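You operate a simulated robot arm through the tools that you are given. There is no shell and no other tool.

You run a simulated robot arm. Do the job below in one go: nothing can be reset, and whatever is moved stays where it is left.

## Task
Band the small teal book in the frame, move it to the mat and band the orange one.
Fine: black mat; white lever for each band; draw the blue slider back between the two, snug on the second in the book seat; the third book, the latch and the band boxes stay.

It is judged by the outcome, as a careful person would: the job done as asked, and still so three seconds after it is handed in. It fails if anything else is knocked over, pushed out of place, dropped, spilled or broken.

## Robot
A 6-joint arm with a two-finger parallel gripper, fixed in place. Base frame: the origin is at the foot of the arm, x ahead of it, y to its left, z up; the work surface is at about z = 880. Readings come in mm, degrees, newtons and seconds.
With the tool pointing down near the work surface it reaches from about 260 to 660 mm from the base axis. Its first joint turns from -66.0 to 66.0 degrees. Payload 2.9 kg.
The TCP is the grasp point between the finger pads, 30 mm short of the fingertips. In the tool frame z runs along the fingers and y along their closing line. Largest opening 110 mm; finger width 20, thickness 10; the body of the gripper, 48 by 112 mm, starts 55 mm behind the TCP.
Orientation is that of the tool frame in the base frame, as [roll, pitch, yaw] about the fixed x, y, z axes, in that order (R = Rz(yaw) Ry(pitch) Rx(roll)). With the fingers straight down and closing along the base's y, the tool's x points along the base's -x, its y along +y and its z along -z.

## Interface
- The arm moves only by the tool step_arm. Its argument "plan" is one flat list of numbers, 7 for each row, row after row: the shift along the tool's x, y, z in cm, then the turn, a rotation vector about the tool's x, y, z in degrees, then the gripper command, from -1 (shut) to 1 (fully open), values between in proportion. In form: [dx, dy, dz, wx, wy, wz, claw, dx, dy, dz, wx, wy, wz, claw, ...]. A call has 1 to 20 rows; each row is the pose to reach, as a shift and turn from the pose commanded when the call began, along the tool's axes at that moment. Rows are played at 5 a second. More than 50 mm and 8.6 degrees between two rows, or a gripper value outside its range, and nothing of the call is played. A pose out of reach is approached as far as the arm can. The call stops where the force on the tool passes 50 N (or 10 N more than at its start, if that is more) or the arm is blocked; 0.2 s more then pass. Each finger travels about 108 mm/s and halts on what it meets, pressing with about 32 N; the grip force reading is that of the motor and also rises with nothing between the fingers. The clock runs only during rows and for 0.2 s after the last one: add rows that repeat a pose to give the fingers time. It gives the time, the measured TCP pose, the force on the tool (base axes), the opening and the grip force at its end, in the units of the frame above (readings bear some noise), with the torque about the TCP (base axes, N m) and any sound that the robot's microphone picked up.
- Cameras (640 x 400 px; columns grow to the right, rows downward): "scene" is fixed at [75.3, 425.2, 1393]; the picture's right is [-0.80, -0.60, 0.00], its down [-0.30, 0.40, -0.87] and it looks along [0.52, -0.69, -0.50] (base axes); focal length 317 px, centre (320, 200). "wrist" rides on the gripper at [72, 17, -103] in the tool frame; the picture's right is [-0.23, 0.97, 0.00], its down [-0.76, -0.18, -0.62] and it looks along [-0.61, -0.14, 0.78] (tool axes); focal length 222 px, centre (320, 200).
- snapshot(camera): a new picture of that camera. The clock stands still meanwhile.
- probe_pixels(camera, pixels): there is no depth. For up to 12 entries [column, row, z] of the newest picture of that camera ("zoom" is the newest enlarged one), the place [x, y] in the base frame at which the ray of that pixel passes the height z, good to about 2 mm. The clock stands still meanwhile.
- close_up(camera, box): a new picture of the part [left, top, right, bottom] of that camera's present view, enlarged. The clock stands still meanwhile.
- close_job(): hands the job in; it is judged then, once.

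Open the gripper and draw the arm clear of the work before you hand the job in, unless the task says otherwise.

The tools are called by a JSON object that holds its "api" and its "payload". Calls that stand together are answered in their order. step_arm: Moves the arm, as the interface text tells. Its arguments: {"type":"object","properties":{"plan":{"type":"array"}},"required":["plan"]} The other tools are called the same way: snapshot (camera) takes a picture; probe_pixels (camera, pixels) gives the place at which the rays of pixels pass given heights; close_up (camera, box) takes an enlarged picture of a part of a camera's view; close_job () hands the job in.

At the start:

```text
t: 0.0
ee_pos: [485.1, 21.9, 1156.7]
ee_rot: [180.0, 0.0, -180.0]
wrist_force: [-0.5, 0.0, 0.2]
wrist_torque: [0.05, -0.03, -0.01]
gripper_width: 110.2
gripper_force: 0.0
```

scene: 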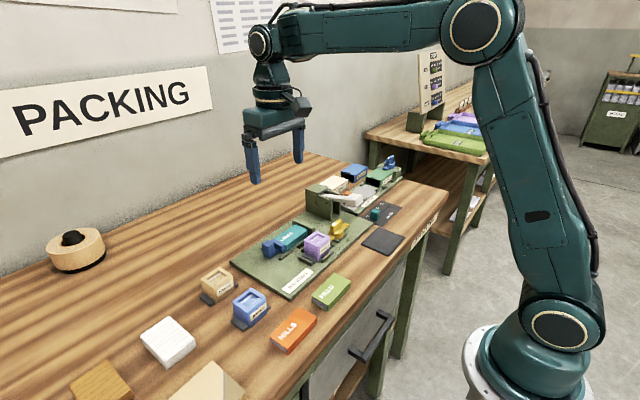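
wrist: 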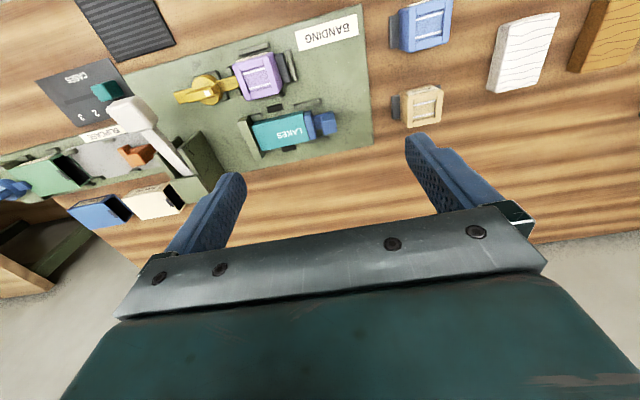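

I start by looking closely at the banding station: the teal book "LAKES" appears around scene (290,238), the blue slider around (270,248), the band box (purple) at (317,243), and the yellow latch at (340,228).

{"api": "close_up", "payload": {"camera": "scene", "box": [220, 150, 440, 300]}}

{"api": "close_up", "payload": {"camera": "wrist", "box": [120, 0, 400, 180]}}

{"api": "close_up", "payload": {"camera": "scene", "box": [180, 230, 380, 360]}}

{"api": "close_up", "payload": {"camera": "wrist", "box": [0, 40, 240, 240]}}

```text
2.67 times, centred on (330, 225) of scene
```

zoom: 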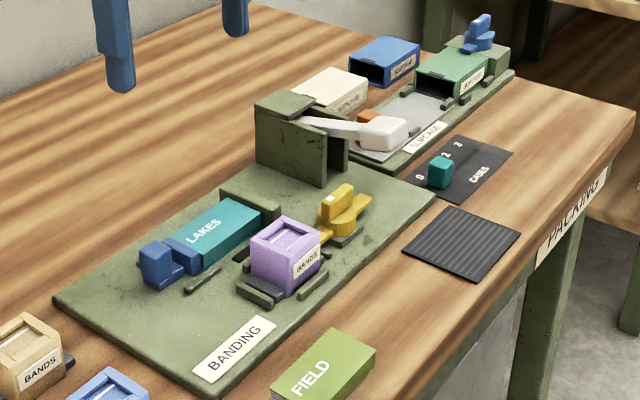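

```text
2.22 times, centred on (260, 90) of wrist
```

zoom: 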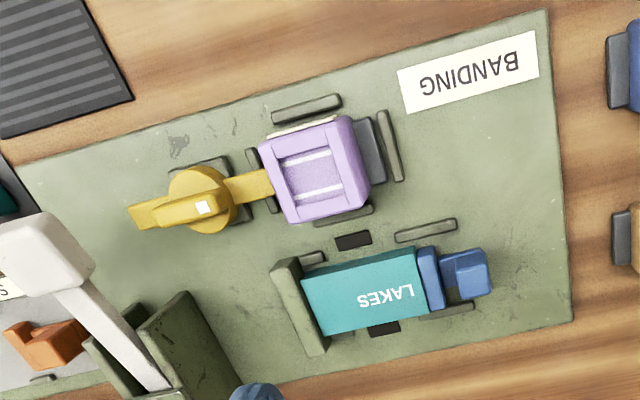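

```text
3.08 times, centred on (280, 295) of scene
```

zoom: 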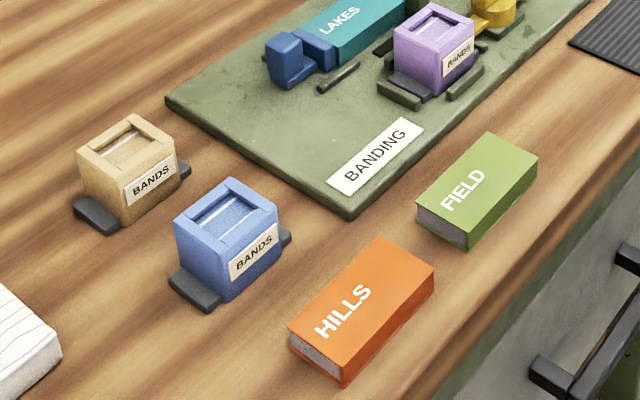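

```text
2.00 times, centred on (120, 140) of wrist
```

zoom: 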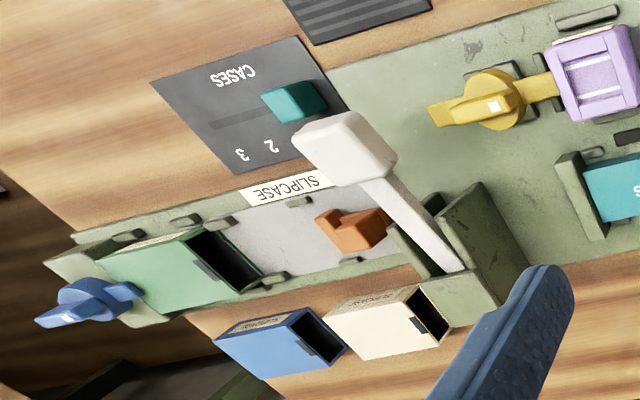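

The lever's housing is at wrist (190,165) with its white knob at (127,110); the books HILLS and FIELD are off the wrist view to the top. I probe the key points to get coordinates.

{"api": "probe_pixels", "payload": {"camera": "wrist", "pixels": [[372, 143, 880], [357, 6, 880], [256, 145, 900], [312, 137, 900], [262, 78, 900], [207, 91, 900], [127, 110, 960], [195, 160, 960], [125, 30, 880], [320, 125, 900], [105, 90, 890], [280, 130, 890]]}}

{"api": "snapshot", "payload": {"camera": "scene"}}

```text
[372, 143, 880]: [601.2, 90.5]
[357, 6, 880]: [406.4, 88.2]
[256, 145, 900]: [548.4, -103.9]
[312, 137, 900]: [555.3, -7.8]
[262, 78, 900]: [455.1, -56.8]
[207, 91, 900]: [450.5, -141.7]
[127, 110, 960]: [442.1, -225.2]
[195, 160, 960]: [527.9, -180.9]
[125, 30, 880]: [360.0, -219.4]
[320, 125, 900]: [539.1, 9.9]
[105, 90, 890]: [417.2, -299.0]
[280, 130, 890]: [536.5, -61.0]
```

```text
taken
```

scene: 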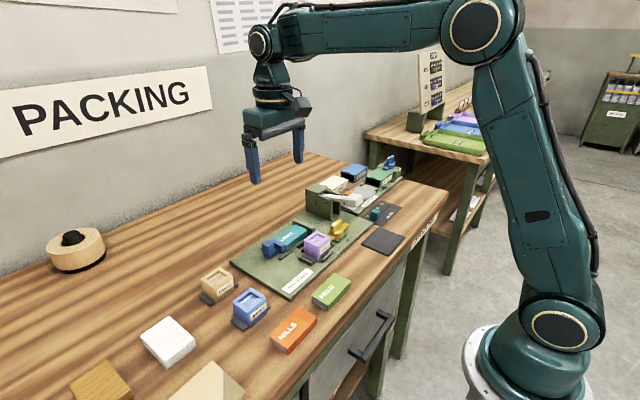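

The board is aligned with the base axes; the book seat runs along y (stop at y≈-105, slider at y≈+10) with slider travel toward +y. I move the gripper up high over to the lever to inspect it.

{"api": "step_arm", "payload": {"plan": [2, -4, 0, 0, 0, 0, 1, 4, -8, 0, 0, 0, 0, 1, 6, -12, 0, 0, 0, 0, 1, 8, -16, 0, 0, 0, 0, 1, 9, -20, 0, 0, 0, 0, 1, 9, -20, 0, 0, 0, 0, 1]}}

{"api": "snapshot", "payload": {"camera": "wrist"}}

{"api": "snapshot", "payload": {"camera": "scene"}}

```text
t: 1.4
ee_pos: [395.9, -177.7, 1156.9]
ee_rot: [-180.0, 0.0, -180.0]
wrist_force: [-0.2, -0.3, -1.3]
wrist_torque: [-0.03, 0.0, -0.04]
gripper_width: 110.0
gripper_force: 0.1
```

```text
taken
```

wrist: 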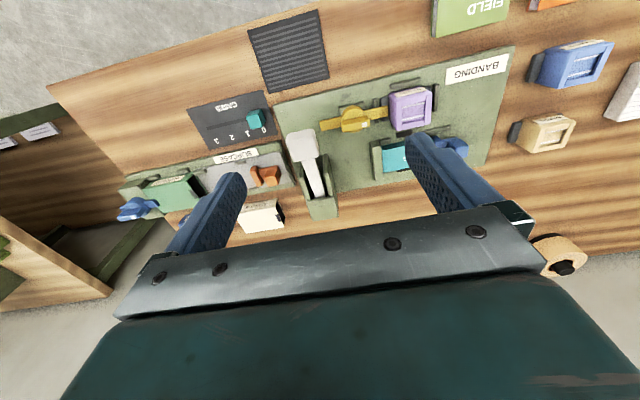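

```text
taken
```

scene: 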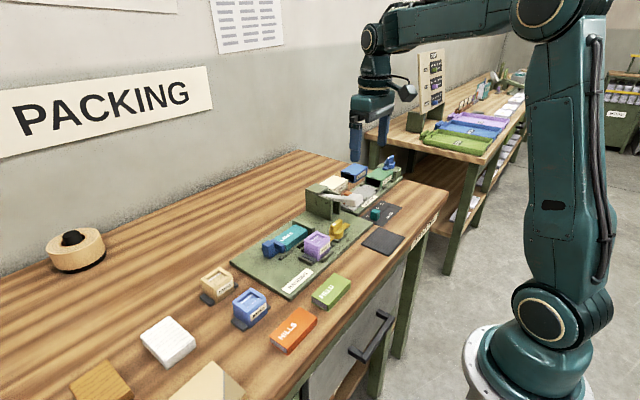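

{"api": "close_up", "payload": {"camera": "wrist", "box": [180, 60, 500, 240]}}

{"api": "close_up", "payload": {"camera": "scene", "box": [260, 170, 400, 260]}}

```text
2.00 times, centred on (340, 150) of wrist
```

zoom: 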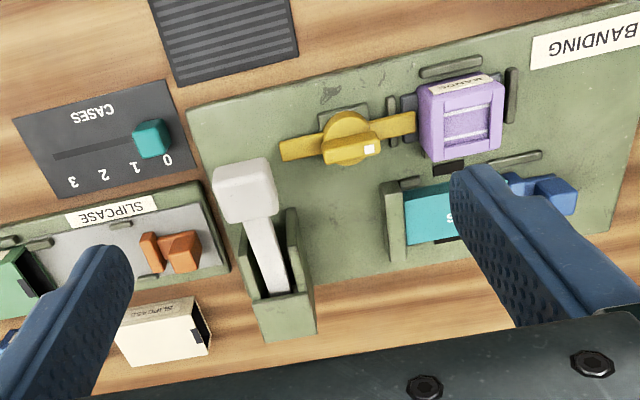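

```text
4.44 times, centred on (330, 215) of scene
```

zoom: 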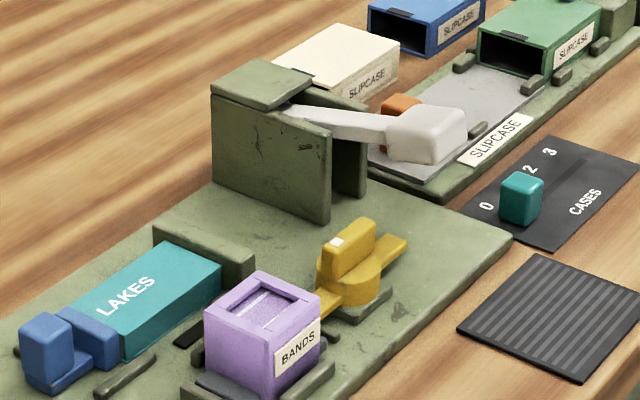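

The lever arm emerges from between two plates near their top with its knob toward the robot (scene ≈(355,200), wrist ≈(303,145)). I triangulate the knob and housing from both cameras.

{"api": "probe_pixels", "payload": {"camera": "wrist", "pixels": [[303.5, 145, 900], [303.5, 145, 930], [303.5, 145, 960], [303.5, 145, 990], [316, 195, 960], [316, 195, 980], [322, 212, 980], [349, 119, 900], [320, 100, 880]]}}

{"api": "probe_pixels", "payload": {"camera": "scene", "pixels": [[354.8, 200.4, 900], [354.8, 200.4, 930], [354.8, 200.4, 960], [354.8, 200.4, 990], [324, 195, 960], [324, 195, 980], [316, 189, 980], [382, 242, 880], [316, 189, 960]]}}

```text
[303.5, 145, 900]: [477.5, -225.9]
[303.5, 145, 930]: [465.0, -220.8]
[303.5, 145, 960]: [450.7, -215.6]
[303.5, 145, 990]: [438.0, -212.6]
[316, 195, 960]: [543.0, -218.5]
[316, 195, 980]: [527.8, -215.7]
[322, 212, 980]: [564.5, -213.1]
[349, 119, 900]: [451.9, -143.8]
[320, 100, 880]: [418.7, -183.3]
```

```text
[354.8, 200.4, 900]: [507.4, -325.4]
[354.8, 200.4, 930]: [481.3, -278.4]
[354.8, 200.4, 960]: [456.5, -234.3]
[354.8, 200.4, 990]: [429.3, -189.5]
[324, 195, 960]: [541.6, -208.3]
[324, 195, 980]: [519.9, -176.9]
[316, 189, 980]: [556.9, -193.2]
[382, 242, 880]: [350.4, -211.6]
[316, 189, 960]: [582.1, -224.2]
```

Triangulation puts the knob at about (445, -214, 973) and the pivot near (550, -214, 955), so the lever swings down. I close the gripper and go to a hover over the knob.

{"api": "step_arm", "payload": {"plan": [-2, -1.5, 1, 0, 0, 0, 0, -4, -3, 3, 0, 0, 0, -1, -5, -3.6, 6, 0, 0, 0, -1, -5, -3.6, 8, 0, 0, 0, -1, -5, -3.6, 9.5, 0, 0, 0, -1, -5, -3.6, 9.5, 0, 0, 0, -1]}}

{"api": "snapshot", "payload": {"camera": "wrist"}}

{"api": "close_up", "payload": {"camera": "scene", "box": [260, 120, 420, 260]}}

```text
t: 2.8
ee_pos: [445.0, -214.6, 1062.0]
ee_rot: [-180.0, -0.1, 180.0]
wrist_force: [-0.3, -0.1, -0.9]
wrist_torque: [0.05, 0.0, -0.01]
gripper_width: 0.0
gripper_force: 31.6
```

```text
taken
```

wrist: 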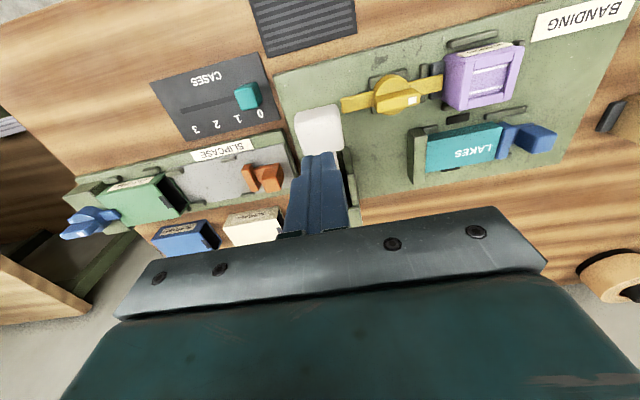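

```text
2.86 times, centred on (340, 190) of scene
```

zoom: 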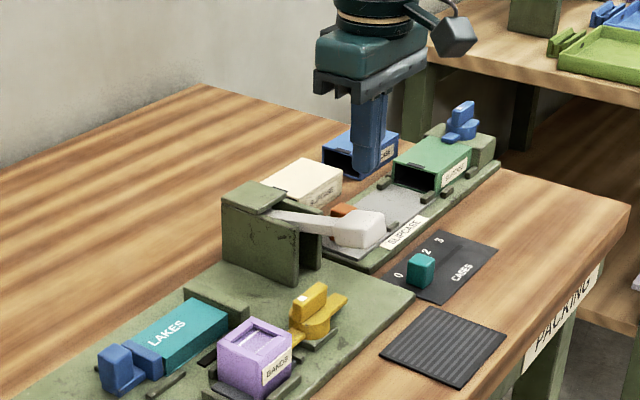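

The knob is at wrist (318,127) and scene ≈(354,203), nearly under the closed fingertips. I check the knob position again with this new view before pressing.

{"api": "probe_pixels", "payload": {"camera": "wrist", "pixels": [[318, 127, 960], [318, 127, 970], [318, 127, 980], [318, 108, 985], [319, 150, 985], [295, 120, 980], [343, 130, 980]]}}

{"api": "probe_pixels", "payload": {"camera": "zoom", "pixels": [[360, 226, 960], [360, 226, 970], [360, 226, 980], [270, 216, 960], [270, 216, 950], [270, 216, 970]]}}

```text
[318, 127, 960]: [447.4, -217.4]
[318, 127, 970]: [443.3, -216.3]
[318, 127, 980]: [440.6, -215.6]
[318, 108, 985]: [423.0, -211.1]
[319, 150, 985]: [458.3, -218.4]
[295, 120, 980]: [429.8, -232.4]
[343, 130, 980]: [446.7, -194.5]
```

```text
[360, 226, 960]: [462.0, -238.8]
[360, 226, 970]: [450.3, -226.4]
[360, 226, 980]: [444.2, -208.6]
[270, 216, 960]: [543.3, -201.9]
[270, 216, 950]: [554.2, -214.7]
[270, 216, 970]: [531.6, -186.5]
```

The knob centre is about (442,-216,976), about 36 mm wide. I descend slowly with closed fingers onto its top, watching the force.

{"api": "step_arm", "payload": {"plan": [0, -0.1, 2, 0, 0, 0, -1, 0, -0.1, 3.5, 0, 0, 0, -1, 0, -0.1, 4, 0, 0, 0, -1, 0, -0.1, 4.5, 0, 0, 0, -1, 0, -0.1, 5, 0, 0, 0, -1, 0, -0.1, 5.5, 0, 0, 0, -1, 0, -0.1, 6, 0, 0, 0, -1]}}

{"api": "close_up", "payload": {"camera": "scene", "box": [260, 120, 420, 260]}}

{"api": "snapshot", "payload": {"camera": "wrist"}}

```text
t: 4.4
ee_pos: [444.9, -213.9, 1001.9]
ee_rot: [180.0, 0.0, 180.0]
wrist_force: [-1.1, -0.5, 0.6]
wrist_torque: [0.01, 0.06, 0.03]
gripper_width: 0.1
gripper_force: 31.8
```

```text
2.86 times, centred on (340, 190) of scene
```

zoom: 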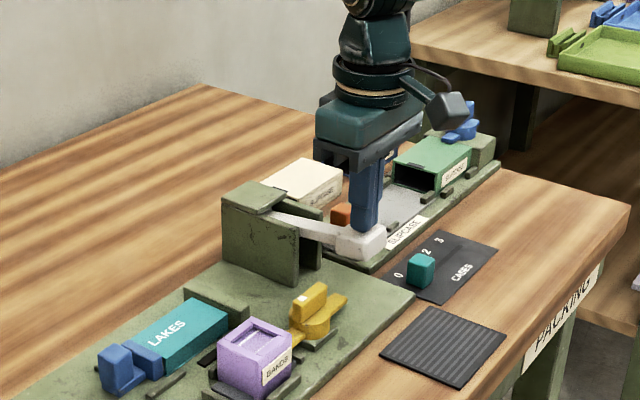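

```text
taken
```

wrist: 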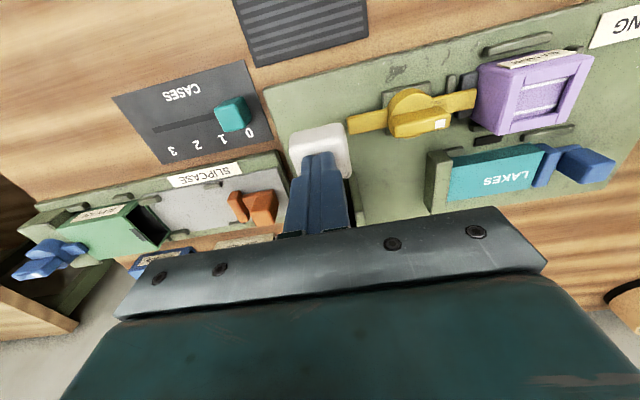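

The knob follows with almost no force (tip now at z≈972). I continue pressing down, drifting slightly toward +x to follow the arc.

{"api": "step_arm", "payload": {"plan": [0, 0, 0.5, 0, 0, 0, -1, 0, 0, 1, 0, 0, 0, -1, 0, 0, 1.5, 0, 0, 0, -1, -0.1, 0, 2, 0, 0, 0, -1, -0.2, 0, 2.5, 0, 0, 0, -1, -0.3, 0, 3, 0, 0, 0, -1, -0.4, 0, 3.5, 0, 0, 0, -1, -0.5, 0, 4, 0, 0, 0, -1]}}

{"api": "close_up", "payload": {"camera": "scene", "box": [260, 120, 420, 260]}}

{"api": "snapshot", "payload": {"camera": "wrist"}}

```text
t: 6.2
ee_pos: [450.1, -215.1, 962.5]
ee_rot: [180.0, 0.0, 180.0]
wrist_force: [-3.0, -1.0, 4.6]
wrist_torque: [-0.05, 0.02, 0.0]
gripper_width: 0.0
gripper_force: 31.4
```

```text
2.86 times, centred on (340, 190) of scene
```

zoom: 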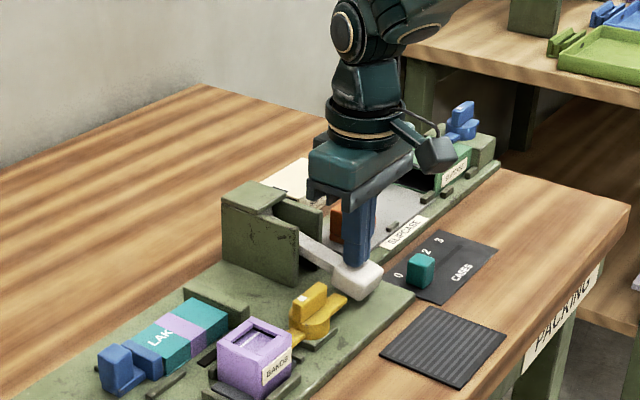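

```text
taken
```

wrist: 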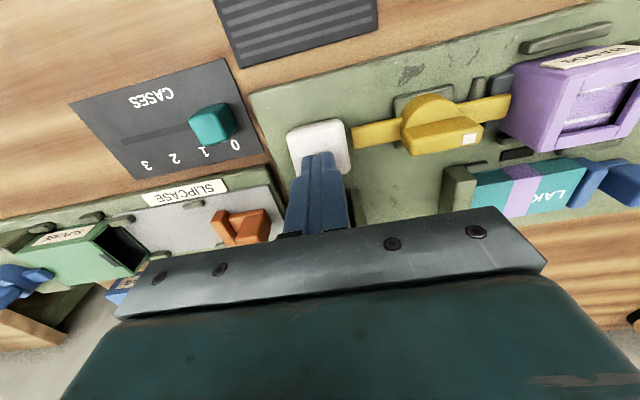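

A purple band now sits round the teal book (scene zoom (185,330)), so the stroke worked. I raise the tool straight up and see whether the lever springs back.

{"api": "step_arm", "payload": {"plan": [0.2, 0, -1, 0, 0, 0, -1, 0.5, 0, -2, 0, 0, 0, -1, 0.5, 0, -4, 0, 0, 0, -1, 0.5, 0, -7, 0, 0, 0, -1, 0.5, 0, -10, 0, 0, 0, -1, 0.5, 0, -10, 0, 0, 0, -1]}}

{"api": "close_up", "payload": {"camera": "scene", "box": [260, 120, 420, 260]}}

{"api": "snapshot", "payload": {"camera": "wrist"}}

```text
t: 7.6
ee_pos: [445.8, -212.6, 1063.8]
ee_rot: [180.0, -0.1, 180.0]
wrist_force: [0.0, 0.4, 0.7]
wrist_torque: [-0.01, -0.02, 0.0]
gripper_width: 0.1
gripper_force: 31.9
```

```text
2.86 times, centred on (340, 190) of scene
```

zoom: 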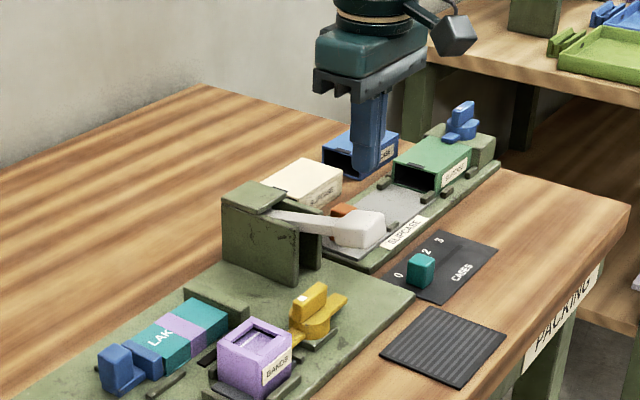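

```text
taken
```

wrist: 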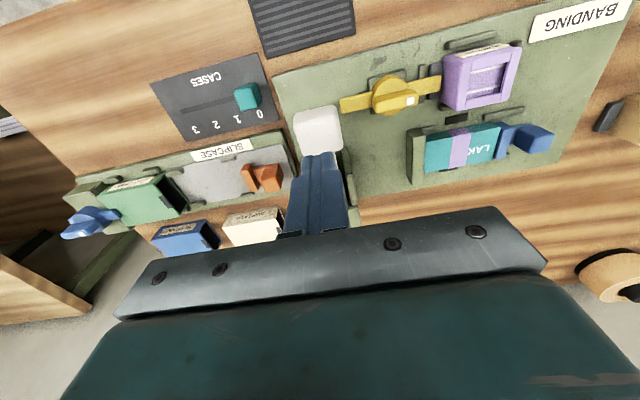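

The lever sprang back up and the book keeps its band. Next I rise and move over the book seat to measure the slider and book.

{"api": "step_arm", "payload": {"plan": [0, 1, -3, 0, 0, 0, -1, 0, 5, -5, 0, 0, 0, 0, 0, 9, -6, 0, 0, 0, 1, 0, 13, -6, 0, 0, 0, 1, 0, 17, -6, 0, 0, 0, 1, 1, 21, -6, 0, 0, 0, 1, 1, 21, -6, 0, 0, 0, 1]}}

{"api": "snapshot", "payload": {"camera": "wrist"}}

{"api": "snapshot", "payload": {"camera": "scene"}}

```text
t: 9.2
ee_pos: [437.4, -3.0, 1122.0]
ee_rot: [-180.0, 0.0, -179.9]
wrist_force: [0.1, 0.2, 0.4]
wrist_torque: [0.0, -0.02, 0.01]
gripper_width: 109.7
gripper_force: 0.1
```

```text
taken
```

wrist: 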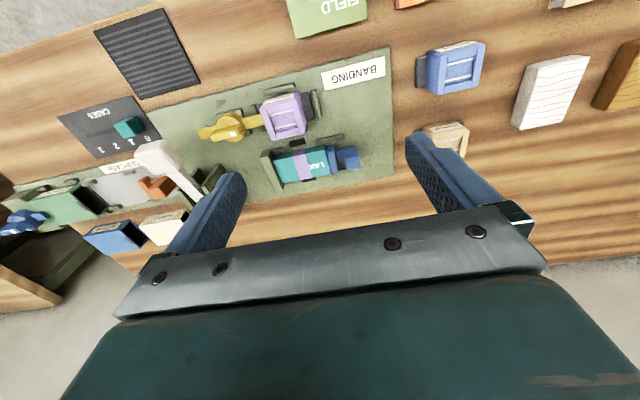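

```text
taken
```

scene: 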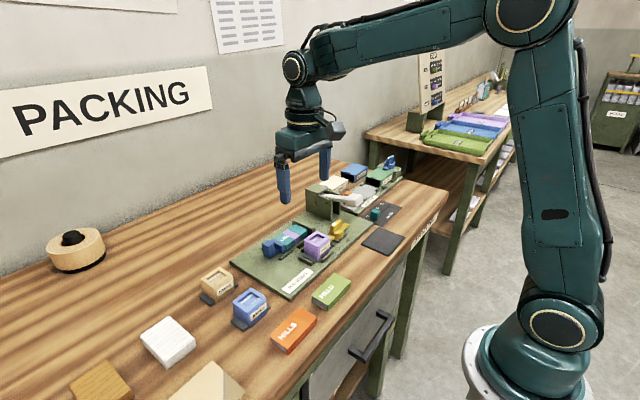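

{"api": "close_up", "payload": {"camera": "wrist", "box": [200, 60, 420, 200]}}

{"api": "close_up", "payload": {"camera": "scene", "box": [225, 200, 355, 300]}}

```text
2.86 times, centred on (310, 130) of wrist
```

zoom: 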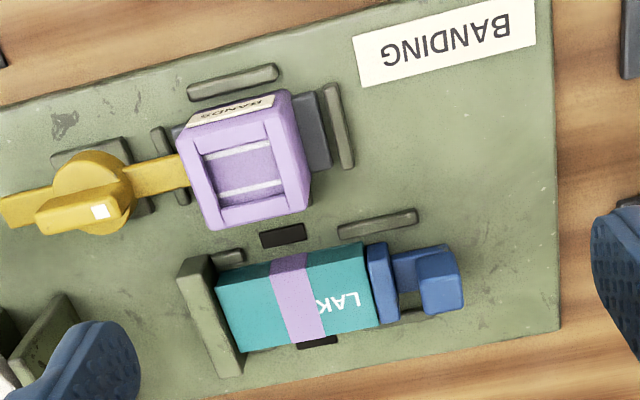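

```text
4.00 times, centred on (290, 250) of scene
```

zoom: 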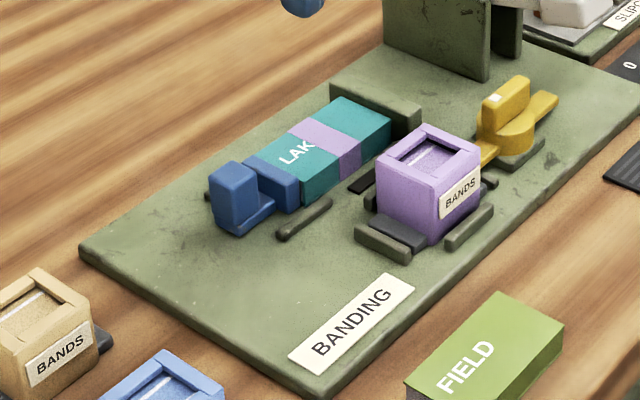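

From both views I triangulate the teal book's top corners, the slider and its rails.

{"api": "probe_pixels", "payload": {"camera": "wrist", "pixels": [[273.2, 156.2, 900], [273.2, 156.2, 920], [323.3, 145, 900], [323.3, 145, 920], [330.3, 173.7, 900], [330.3, 173.7, 920], [282, 183.2, 900], [282, 183.2, 920], [302, 144, 888], [309, 181, 888], [279, 148, 890], [330, 139, 890]]}}

{"api": "probe_pixels", "payload": {"camera": "scene", "pixels": [[308, 230.5, 900], [308, 230.5, 920], [295.7, 224.5, 900], [295.7, 224.5, 920], [300.5, 245.5, 888], [285, 243, 900], [285, 243, 920]]}}

```text
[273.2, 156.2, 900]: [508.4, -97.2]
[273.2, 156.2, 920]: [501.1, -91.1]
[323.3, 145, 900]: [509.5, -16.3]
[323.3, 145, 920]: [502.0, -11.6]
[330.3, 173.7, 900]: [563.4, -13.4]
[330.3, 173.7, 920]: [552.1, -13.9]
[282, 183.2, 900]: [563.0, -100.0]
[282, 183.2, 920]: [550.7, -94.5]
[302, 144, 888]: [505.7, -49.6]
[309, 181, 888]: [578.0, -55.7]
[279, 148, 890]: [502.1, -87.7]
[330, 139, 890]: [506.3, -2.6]
```

```text
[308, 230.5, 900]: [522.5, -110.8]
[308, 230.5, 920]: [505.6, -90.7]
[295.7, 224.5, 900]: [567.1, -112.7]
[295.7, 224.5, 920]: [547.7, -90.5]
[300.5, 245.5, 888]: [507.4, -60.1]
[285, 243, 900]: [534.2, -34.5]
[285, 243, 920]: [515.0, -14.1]
```

The teal book spans about x 503–550, y -92 to -13, top z≈918. Now I probe the slider handle (wrist (352,158), scene (268,243)) and the orange book and mat corners.

{"api": "probe_pixels", "payload": {"camera": "scene", "pixels": [[268.5, 243.5, 910], [268.5, 243.5, 930], [269.6, 337.2, 905], [300.1, 307, 905], [317.7, 316.4, 905], [287.5, 347.6, 905], [361, 243, 880], [384, 227, 880], [406, 236, 880], [385, 255, 880]]}}

{"api": "probe_pixels", "payload": {"camera": "wrist", "pixels": [[352, 158, 910], [352, 158, 930], [95, 29, 882], [161, 9, 882], [201, 83, 882], [140, 99, 882], [335, 163, 920], [326, 146, 920], [344, 150, 925], [358, 147, 925], [362, 168, 925], [347, 170, 925]]}}

{"api": "close_up", "payload": {"camera": "scene", "box": [240, 210, 320, 270]}}

```text
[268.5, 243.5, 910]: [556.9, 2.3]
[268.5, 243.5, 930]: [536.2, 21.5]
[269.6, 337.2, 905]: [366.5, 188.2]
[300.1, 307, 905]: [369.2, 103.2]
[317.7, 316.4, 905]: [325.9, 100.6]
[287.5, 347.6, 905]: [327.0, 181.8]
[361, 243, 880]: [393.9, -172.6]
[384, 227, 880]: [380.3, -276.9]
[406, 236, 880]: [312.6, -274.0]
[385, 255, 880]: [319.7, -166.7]
```

```text
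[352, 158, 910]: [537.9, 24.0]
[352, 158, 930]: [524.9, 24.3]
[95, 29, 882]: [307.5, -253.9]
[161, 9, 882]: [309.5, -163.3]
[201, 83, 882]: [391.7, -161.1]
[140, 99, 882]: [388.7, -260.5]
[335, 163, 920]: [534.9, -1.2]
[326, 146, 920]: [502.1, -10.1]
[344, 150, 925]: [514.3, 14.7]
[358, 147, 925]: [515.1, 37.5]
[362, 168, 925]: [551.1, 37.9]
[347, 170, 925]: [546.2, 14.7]
```

```text
6.67 times, centred on (280, 240) of scene
```

zoom: 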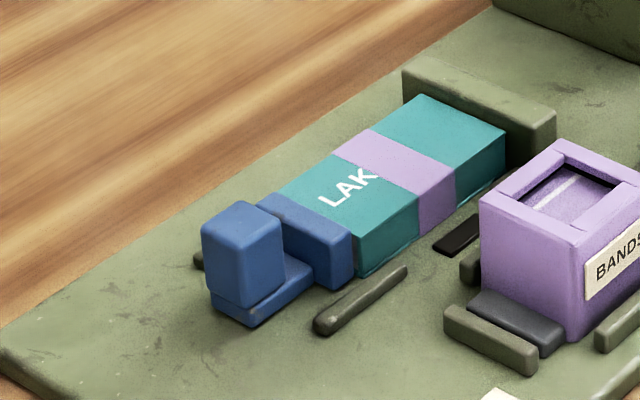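

The slider handle is near (529, 23) with top z≈928; it's best gripped across x, so I turn the tool 90° about its z and move over the handle at a safe height.

{"api": "step_arm", "payload": {"plan": [-1, 0.3, 0, 0, 0, 8.2, 1, -2, 0.6, 0, 0, 0, 16.4, 1, -3, 0.9, 1, 0, 0, 24.6, 1, -4, 1.2, 2, 0, 0, 32.8, 0.5, -5, 1.5, 3, 0, 0, 41, 0, -6, 1.8, 4, 0, 0, 49.2, 0, -7, 2.1, 5, 0, 0, 57.4, 0, -8, 2.4, 6, 0, 0, 65.6, 0, -9, 2.6, 7, 0, 0, 73.8, 0, -9.1, 2.6, 8, 0, 0, 82, 0, -9.1, 2.6, 9, 0, 0, 90, 0, -9.1, 2.6, 9, 0, 0, 90, 0]}}

{"api": "snapshot", "payload": {"camera": "wrist"}}

{"api": "snapshot", "payload": {"camera": "scene"}}

```text
t: 11.8
ee_pos: [525.7, 20.7, 1031.8]
ee_rot: [180.0, 0.0, 89.8]
wrist_force: [-0.6, -0.8, 0.3]
wrist_torque: [0.01, -0.02, 0.0]
gripper_width: 54.9
gripper_force: 0.1
```

```text
taken
```

wrist: 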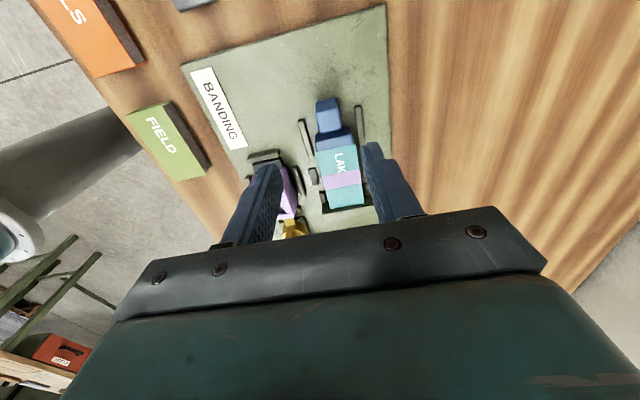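

```text
taken
```

scene: 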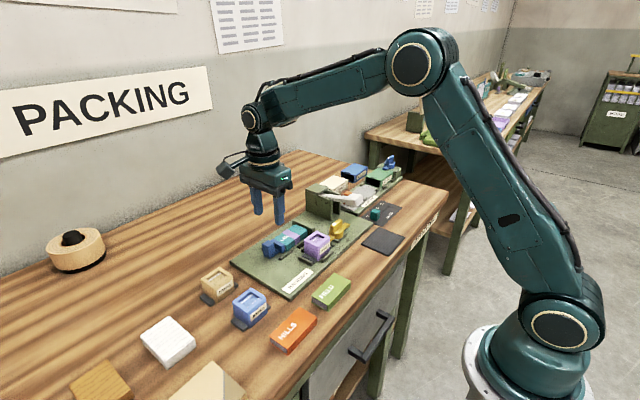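

The turned view shows the whole seat: handle at wrist (328,113), face (335,138), book (342,175). I zoom in for exact geometry.

{"api": "close_up", "payload": {"camera": "wrist", "box": [260, 70, 400, 220]}}

```text
2.67 times, centred on (330, 145) of wrist
```

zoom: 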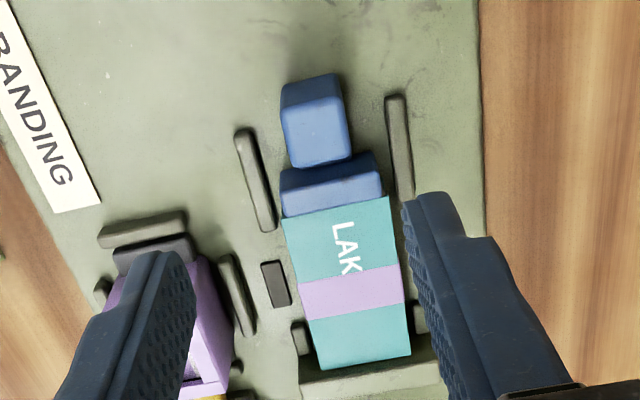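

{"api": "probe_pixels", "payload": {"camera": "zoom", "pixels": [[286, 112, 928], [345, 103, 928], [352, 153, 928], [297, 167, 928], [283, 218, 918], [389, 197, 918], [411, 352, 918], [318, 368, 918], [275, 228, 894], [387, 98, 894], [236, 132, 894], [274, 283, 889]]}}

{"api": "probe_pixels", "payload": {"camera": "zoom", "pixels": [[280, 172, 918], [373, 153, 918], [382, 192, 918], [410, 190, 894], [302, 320, 894], [310, 352, 894], [415, 301, 894], [297, 380, 915], [440, 362, 915], [240, 330, 894], [230, 255, 894], [195, 260, 930]]}}

```text
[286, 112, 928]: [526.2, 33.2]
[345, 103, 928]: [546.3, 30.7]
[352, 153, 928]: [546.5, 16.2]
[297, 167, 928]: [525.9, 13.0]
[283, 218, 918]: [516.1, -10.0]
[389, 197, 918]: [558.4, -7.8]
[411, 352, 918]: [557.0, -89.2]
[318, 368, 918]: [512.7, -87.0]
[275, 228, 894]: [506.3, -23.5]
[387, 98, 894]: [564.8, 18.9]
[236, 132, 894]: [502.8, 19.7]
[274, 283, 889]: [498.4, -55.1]
```

```text
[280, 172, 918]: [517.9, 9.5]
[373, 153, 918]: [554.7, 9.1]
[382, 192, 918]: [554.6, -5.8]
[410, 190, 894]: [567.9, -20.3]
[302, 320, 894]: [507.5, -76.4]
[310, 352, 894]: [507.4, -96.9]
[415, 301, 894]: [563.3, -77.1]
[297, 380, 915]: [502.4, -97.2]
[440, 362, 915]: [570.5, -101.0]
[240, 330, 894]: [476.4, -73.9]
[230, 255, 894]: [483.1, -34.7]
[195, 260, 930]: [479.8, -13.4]
```

The handle is ~20×20 mm centred at (536, 23), and the seat is centred on x≈536. I align over it, set the opening to ~40 mm, and come down to just above it for a check.

{"api": "step_arm", "payload": {"plan": [0.1, 0.5, 0, 0, 0, 0, -0.27, 0.23, 1.03, 1, 0, 0, 0, -0.27, 0.23, 1.03, 3, 0, 0, 0, -0.27, 0.23, 1.03, 5, 0, 0, 0, -0.27, 0.23, 1.03, 6.5, 0, 0, 0, -0.27, 0.23, 1.03, 6.5, 0, 0, 0, -0.27]}}

{"api": "snapshot", "payload": {"camera": "wrist"}}

{"api": "close_up", "payload": {"camera": "scene", "box": [210, 180, 340, 280]}}

```text
t: 13.2
ee_pos: [537.1, 24.1, 967.2]
ee_rot: [-179.9, 0.0, 90.0]
wrist_force: [-0.2, -0.5, -0.2]
wrist_torque: [-0.03, 0.0, 0.01]
gripper_width: 40.1
gripper_force: 0.1
```

```text
taken
```

wrist: 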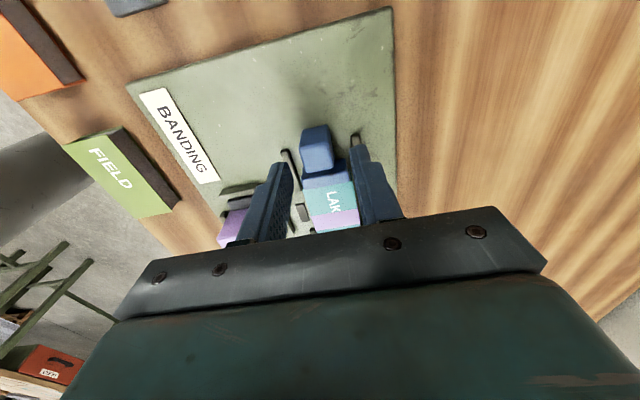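

```text
4.00 times, centred on (275, 230) of scene
```

zoom: 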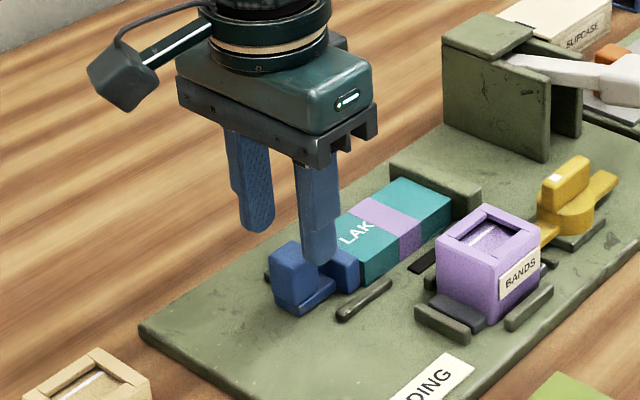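

The handle top (scene zoom (297,258)) lies between the two fingertips. I go down 3.5 cm and close on it.

{"api": "step_arm", "payload": {"plan": [0, -0.1, 1, 0, 0, 0, -0.27, 0, -0.1, 2, 0, 0, 0, -0.27, 0, -0.1, 3, 0, 0, 0, -0.27, 0, -0.1, 3.5, 0, 0, 0, -0.27, 0, -0.1, 3.5, 0, 0, 0, -0.27]}}

{"api": "close_up", "payload": {"camera": "scene", "box": [210, 180, 340, 280]}}

{"api": "close_up", "payload": {"camera": "wrist", "box": [220, 70, 440, 240]}}

```text
t: 14.4
ee_pos: [536.2, 23.8, 932.2]
ee_rot: [180.0, 0.0, 90.0]
wrist_force: [0.3, -0.5, 0.0]
wrist_torque: [-0.03, 0.02, 0.03]
gripper_width: 39.9
gripper_force: 0.1
```

```text
4.00 times, centred on (275, 230) of scene
```

zoom: 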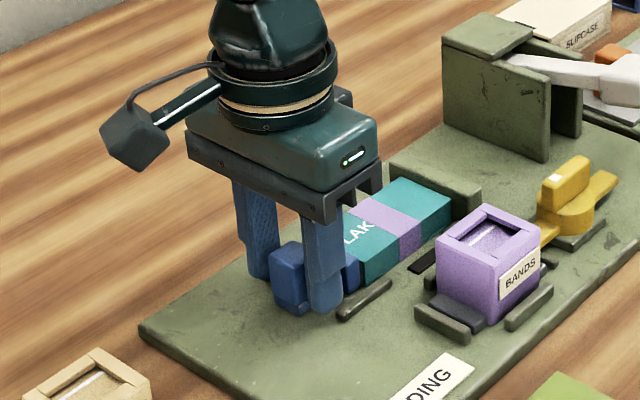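

```text
2.35 times, centred on (330, 155) of wrist
```

zoom: 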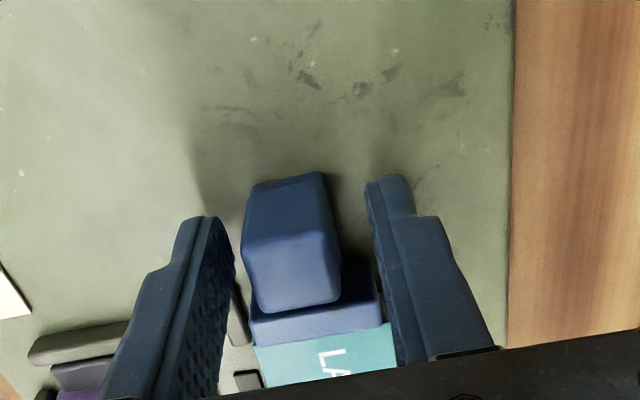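

The fingers straddle the handle (wrist zoom handle at (293,250) between pads at (225,260) and (375,230)). I close on it.

{"api": "step_arm", "payload": {"plan": [0, 0, 0, 0, 0, 0, -1, 0, 0, 0, 0, 0, 0, -1, 0, 0, 0, 0, 0, 0, -1]}}

```text
t: 15.2
ee_pos: [535.5, 23.0, 931.3]
ee_rot: [-179.9, 0.0, 90.0]
wrist_force: [-12.4, -1.0, 3.4]
wrist_torque: [-0.01, -0.32, -0.02]
gripper_width: 21.8
gripper_force: 44.7
```

Gripped (21.8 mm wide) with a slight sideways load of -12 N in x, so I shift 1 mm to -x and then draw the slider back along +y slowly.

{"api": "step_arm", "payload": {"plan": [0, -0.1, 0, 0, 0, 0, -1, 0.4, -0.1, 0, 0, 0, 0, -1, 0.8, -0.1, 0, 0, 0, 0, -1, 1.2, -0.1, 0, 0, 0, 0, -1, 1.6, -0.1, 0, 0, 0, 0, -1, 2.0, -0.1, 0, 0, 0, 0, -1, 2.0, -0.1, 0, 0, 0, 0, -1]}}

{"api": "close_up", "payload": {"camera": "scene", "box": [210, 180, 340, 280]}}

```text
t: 16.8
ee_pos: [535.3, 42.5, 930.5]
ee_rot: [179.9, 0.0, 90.0]
wrist_force: [7.6, -3.2, -4.2]
wrist_torque: [-0.3, 0.32, -0.09]
gripper_width: 21.9
gripper_force: 44.9
```

```text
4.00 times, centred on (275, 230) of scene
```

zoom: 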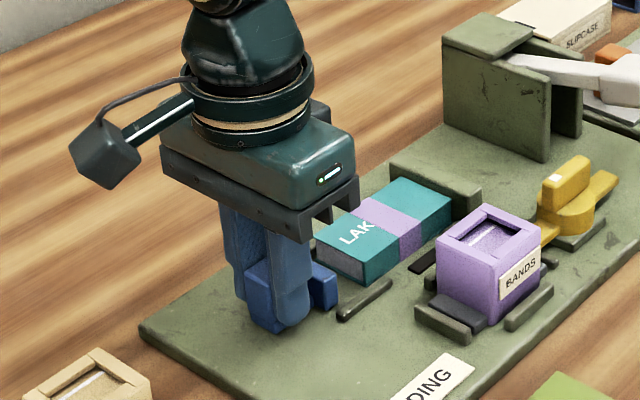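

The slider moved freely 20 mm back and the book's end is free. I draw it another 15 mm for clearance, then release and rise.

{"api": "step_arm", "payload": {"plan": [0.4, 0, 0, 0, 0, 0, -1, 0.8, 0, 0, 0, 0, 0, -1, 1.2, 0, 0, 0, 0, 0, -1, 1.5, 0, 0, 0, 0, 0, -1, 1.5, 0, 0, 0, 0, 0, -1]}}

```text
t: 18.0
ee_pos: [535.0, 58.2, 932.6]
ee_rot: [-180.0, 0.1, 89.9]
wrist_force: [16.3, -8.5, -9.6]
wrist_torque: [0.48, -0.12, 0.3]
gripper_width: 21.9
gripper_force: 44.5
```

The slider is now about 35 mm back (TCP y≈58). I open to ~40 mm and rise straight up.

{"api": "step_arm", "payload": {"plan": [0, 0, 0, 0, 0, 0, -0.27, 0, 0, 0, 0, 0, 0, -0.27, 0, 0, -2, 0, 0, 0, -0.27, 0, 0, -5, 0, 0, 0, -0.27, -2, 0, -8, 0, 0, 0, -0.27, -2, 0, -10, 0, 0, 0, -0.27, -2, 0, -10, 0, 0, 0, -0.27]}}

{"api": "close_up", "payload": {"camera": "wrist", "box": [220, 50, 440, 220]}}

{"api": "close_up", "payload": {"camera": "scene", "box": [210, 180, 340, 280]}}

```text
t: 19.6
ee_pos: [532.7, 37.3, 1032.3]
ee_rot: [180.0, 0.1, 90.1]
wrist_force: [-0.2, 0.0, -0.5]
wrist_torque: [-0.03, 0.04, 0.02]
gripper_width: 40.1
gripper_force: 0.0
```

```text
2.35 times, centred on (330, 135) of wrist
```

zoom: 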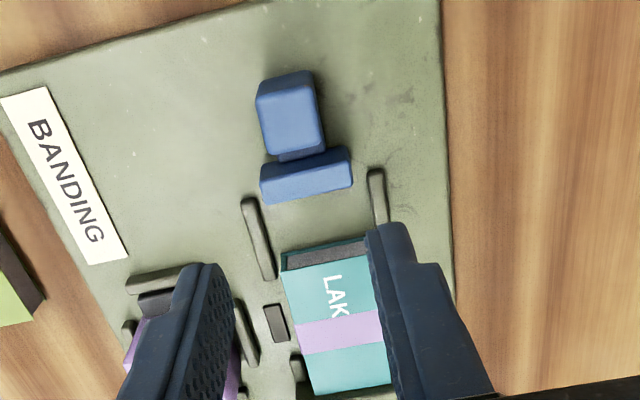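

```text
4.00 times, centred on (275, 230) of scene
```

zoom: 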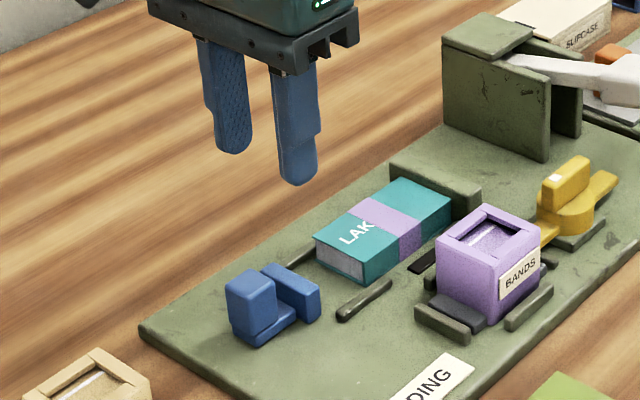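

The slider now stands clear of the book by about 35 mm. I move over the book's middle (y≈-48), with the opening set to ~58 mm, stopping at z≈970 to check clearances to the purple box.

{"api": "step_arm", "payload": {"plan": [-3, 0.2, 0, 0, 0, 0, 0.05, -6, 0.3, 0, 0, 0, 0, 0.05, -8.5, 0.3, 1, 0, 0, 0, 0.05, -8.5, 0.3, 3.5, 0, 0, 0, 0.05, -8.5, 0.3, 6, 0, 0, 0, 0.05, -8.5, 0.3, 6, 0, 0, 0, 0.05]}}

{"api": "close_up", "payload": {"camera": "wrist", "box": [200, 70, 460, 240]}}

{"api": "close_up", "payload": {"camera": "scene", "box": [230, 170, 360, 270]}}

```text
t: 21.0
ee_pos: [536.0, -46.0, 970.9]
ee_rot: [180.0, -0.1, 90.0]
wrist_force: [0.0, 0.8, 0.5]
wrist_torque: [0.03, -0.02, 0.0]
gripper_width: 57.7
gripper_force: 0.0
```

```text
2.35 times, centred on (330, 155) of wrist
```

zoom: 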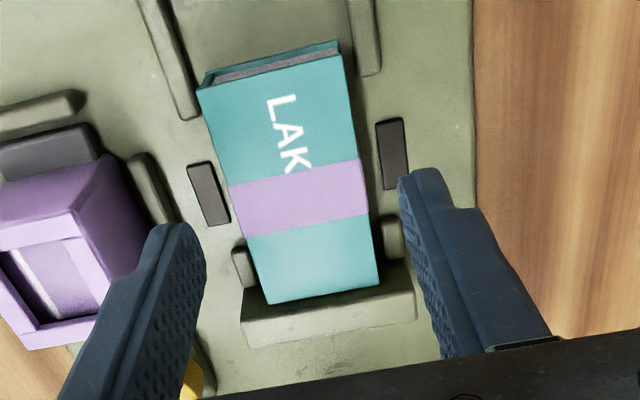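

```text
4.00 times, centred on (295, 220) of scene
```

zoom: 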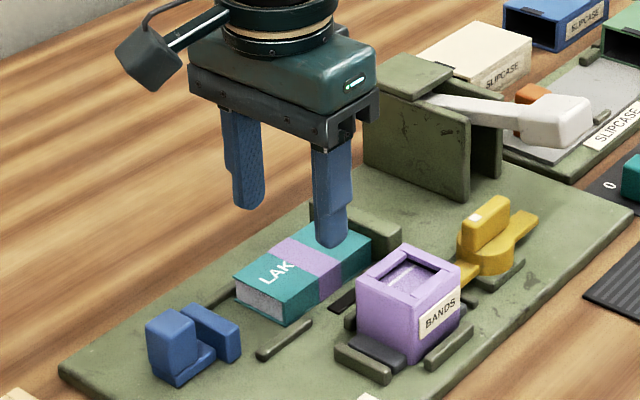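

I convert the wrist zoom points to pixel positions and probe book corners, slots and purple box rear edge.

{"api": "probe_pixels", "payload": {"camera": "wrist", "pixels": [[279, 109, 918], [339.3, 92.1, 918], [355.5, 191.1, 918], [307.9, 199.6, 918], [282.4, 152, 888], [360.6, 135, 888], [226, 160, 935], [256, 172, 892], [267, 157, 894], [355.5, 191.1, 912], [279, 109, 912], [339.3, 92.1, 912]]}}

```text
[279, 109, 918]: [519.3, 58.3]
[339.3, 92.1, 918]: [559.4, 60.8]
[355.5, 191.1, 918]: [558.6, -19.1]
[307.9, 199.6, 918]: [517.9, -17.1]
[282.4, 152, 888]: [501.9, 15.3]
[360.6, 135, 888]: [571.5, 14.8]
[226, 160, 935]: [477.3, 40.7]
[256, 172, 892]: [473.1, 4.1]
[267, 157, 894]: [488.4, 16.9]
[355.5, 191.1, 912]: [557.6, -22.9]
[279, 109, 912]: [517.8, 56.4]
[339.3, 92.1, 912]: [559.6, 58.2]
```

The wrist probes used the older snapshot pose (y shifted by 70 mm); corrected, the book is centred at about (537, -49), 41 mm wide. Clearance to the purple box rail is ~7 mm, so I descend to TCP z≈924.

{"api": "step_arm", "payload": {"plan": [-0.2, 0.1, 1, 0, 0, 0, 0.05, -0.2, 0.1, 2, 0, 0, 0, 0.05, -0.2, 0.1, 3, 0, 0, 0, 0.05, -0.2, 0.1, 4, 0, 0, 0, 0.05, -0.2, 0.1, 4.7, 0, 0, 0, 0.05, -0.2, 0.1, 4.7, 0, 0, 0, 0.05]}}

{"api": "snapshot", "payload": {"camera": "wrist"}}

{"api": "close_up", "payload": {"camera": "wrist", "box": [200, 70, 460, 240]}}

{"api": "close_up", "payload": {"camera": "scene", "box": [230, 170, 360, 270]}}

```text
t: 22.4
ee_pos: [539.2, -47.9, 925.4]
ee_rot: [180.0, 0.0, 89.9]
wrist_force: [-0.3, 0.2, -0.7]
wrist_torque: [0.02, -0.03, 0.01]
gripper_width: 57.5
gripper_force: 0.1
```

```text
taken
```

wrist: 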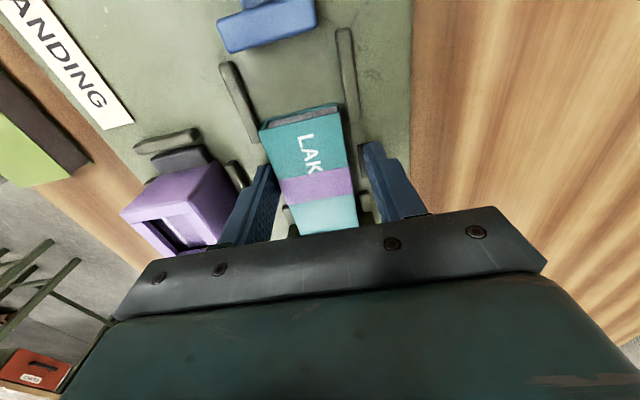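

```text
2.35 times, centred on (330, 155) of wrist
```

zoom: 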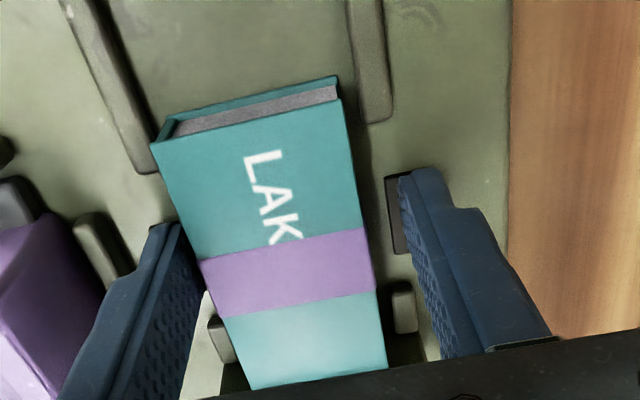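

```text
4.00 times, centred on (295, 220) of scene
```

zoom: 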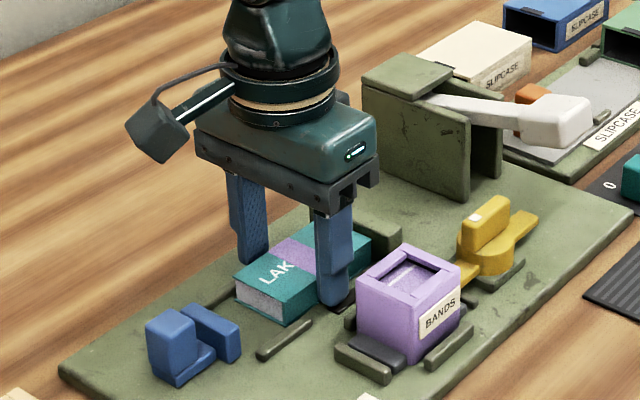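

Both fingers are beside the book at the band slots with no contact force. I close the gripper on it.

{"api": "step_arm", "payload": {"plan": [0, 0, 0, 0, 0, 0, -0.2, 0, 0, 0, 0, 0, 0, -0.5, 0, 0, 0, 0, 0, 0, -1, 0, 0, 0, 0, 0, 0, -1]}}

```text
t: 23.4
ee_pos: [539.4, -48.7, 924.2]
ee_rot: [180.0, -0.1, 90.0]
wrist_force: [-1.0, 0.1, 0.5]
wrist_torque: [-0.01, 0.01, 0.03]
gripper_width: 43.5
gripper_force: 31.8
```

Gripped at 43.5 mm. I ease the book 2 mm off the stop and lift.

{"api": "step_arm", "payload": {"plan": [0.1, 0, -0.3, 0, 0, 0, -1, 0.3, 0, -1, 0, 0, 0, -1, 0.3, 0, -2.5, 0, 0, 0, -1, 0.3, 0, -5, 0, 0, 0, -1, 0.3, 0, -8, 0, 0, 0, -1, 0.3, 0, -11, 0, 0, 0, -1, 0.3, 0, -11, 0, 0, 0, -1]}}

{"api": "snapshot", "payload": {"camera": "wrist"}}

{"api": "snapshot", "payload": {"camera": "scene"}}

```text
t: 25.0
ee_pos: [537.0, -46.7, 1034.6]
ee_rot: [-180.0, 0.0, 90.0]
wrist_force: [-0.5, -0.8, -0.4]
wrist_torque: [-0.01, 0.0, 0.01]
gripper_width: 43.9
gripper_force: 31.7
```

```text
taken
```

wrist: 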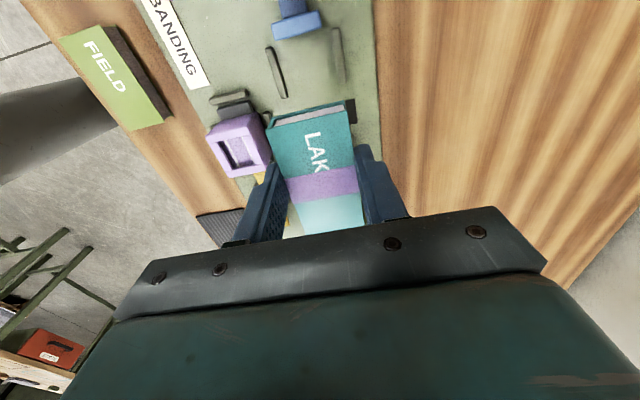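

```text
taken
```

scene: 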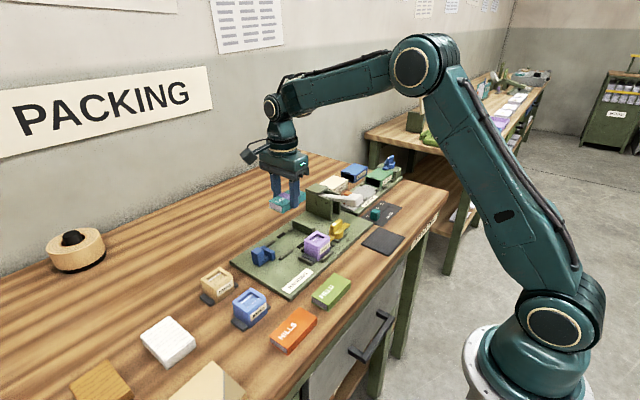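

The book is held with its band intact, and the seat is empty. I carry it at height, first toward the robot, then along -y to above the ribbed black mat.

{"api": "step_arm", "payload": {"plan": [0, -3, -1.5, 0, 0, 0, -1, 0, -7, -2.5, 0, 0, 0, -1, 0, -11, -2.5, 0, 0, 0, -1, -1, -15, -2.5, 0, 0, 0, -1, -4, -18, -2.5, 0, 0, 0, -1, -8, -18.6, -2.5, 0, 0, 0, -1, -12, -18.6, -2.5, 0, 0, 0, -1, -16, -18.6, -2.5, 0, 0, 0, -1, -16.8, -18.6, -2.5, 0, 0, 0, -1, -16.8, -18.6, -2.5, 0, 0, 0, -1]}}

{"api": "snapshot", "payload": {"camera": "wrist"}}

{"api": "snapshot", "payload": {"camera": "scene"}}

{"api": "close_up", "payload": {"camera": "scene", "box": [320, 160, 450, 270]}}

```text
t: 27.2
ee_pos: [352.8, -216.0, 1059.3]
ee_rot: [179.9, 0.0, 90.2]
wrist_force: [-0.3, -0.1, 0.1]
wrist_torque: [0.04, -0.03, 0.0]
gripper_width: 44.2
gripper_force: 32.2
```

```text
taken
```

wrist: 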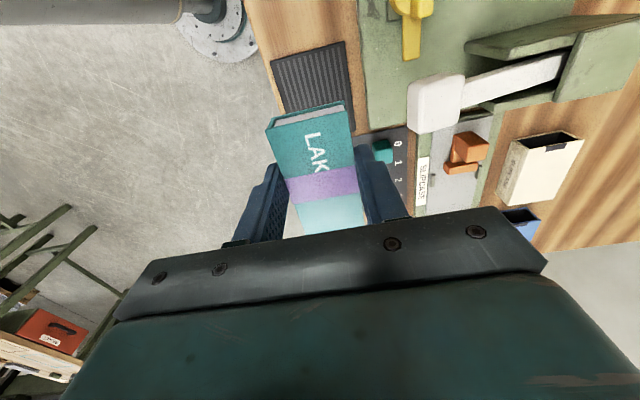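

```text
taken
```

scene: 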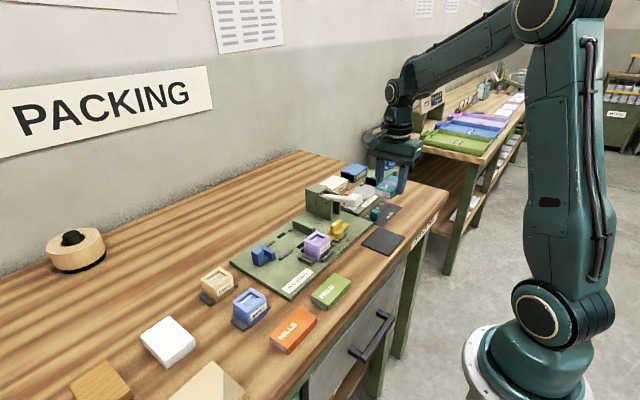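

```text
3.64 times, centred on (385, 215) of scene
```

zoom: 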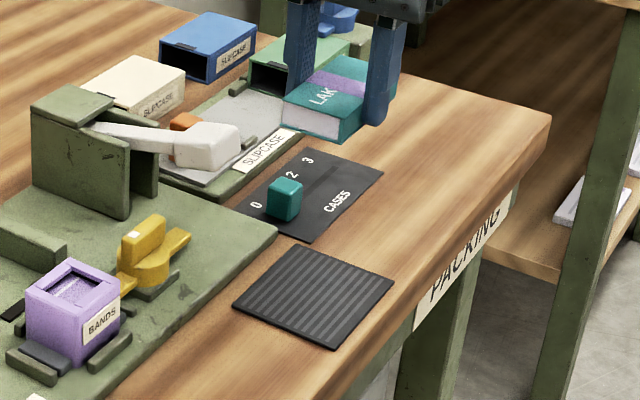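

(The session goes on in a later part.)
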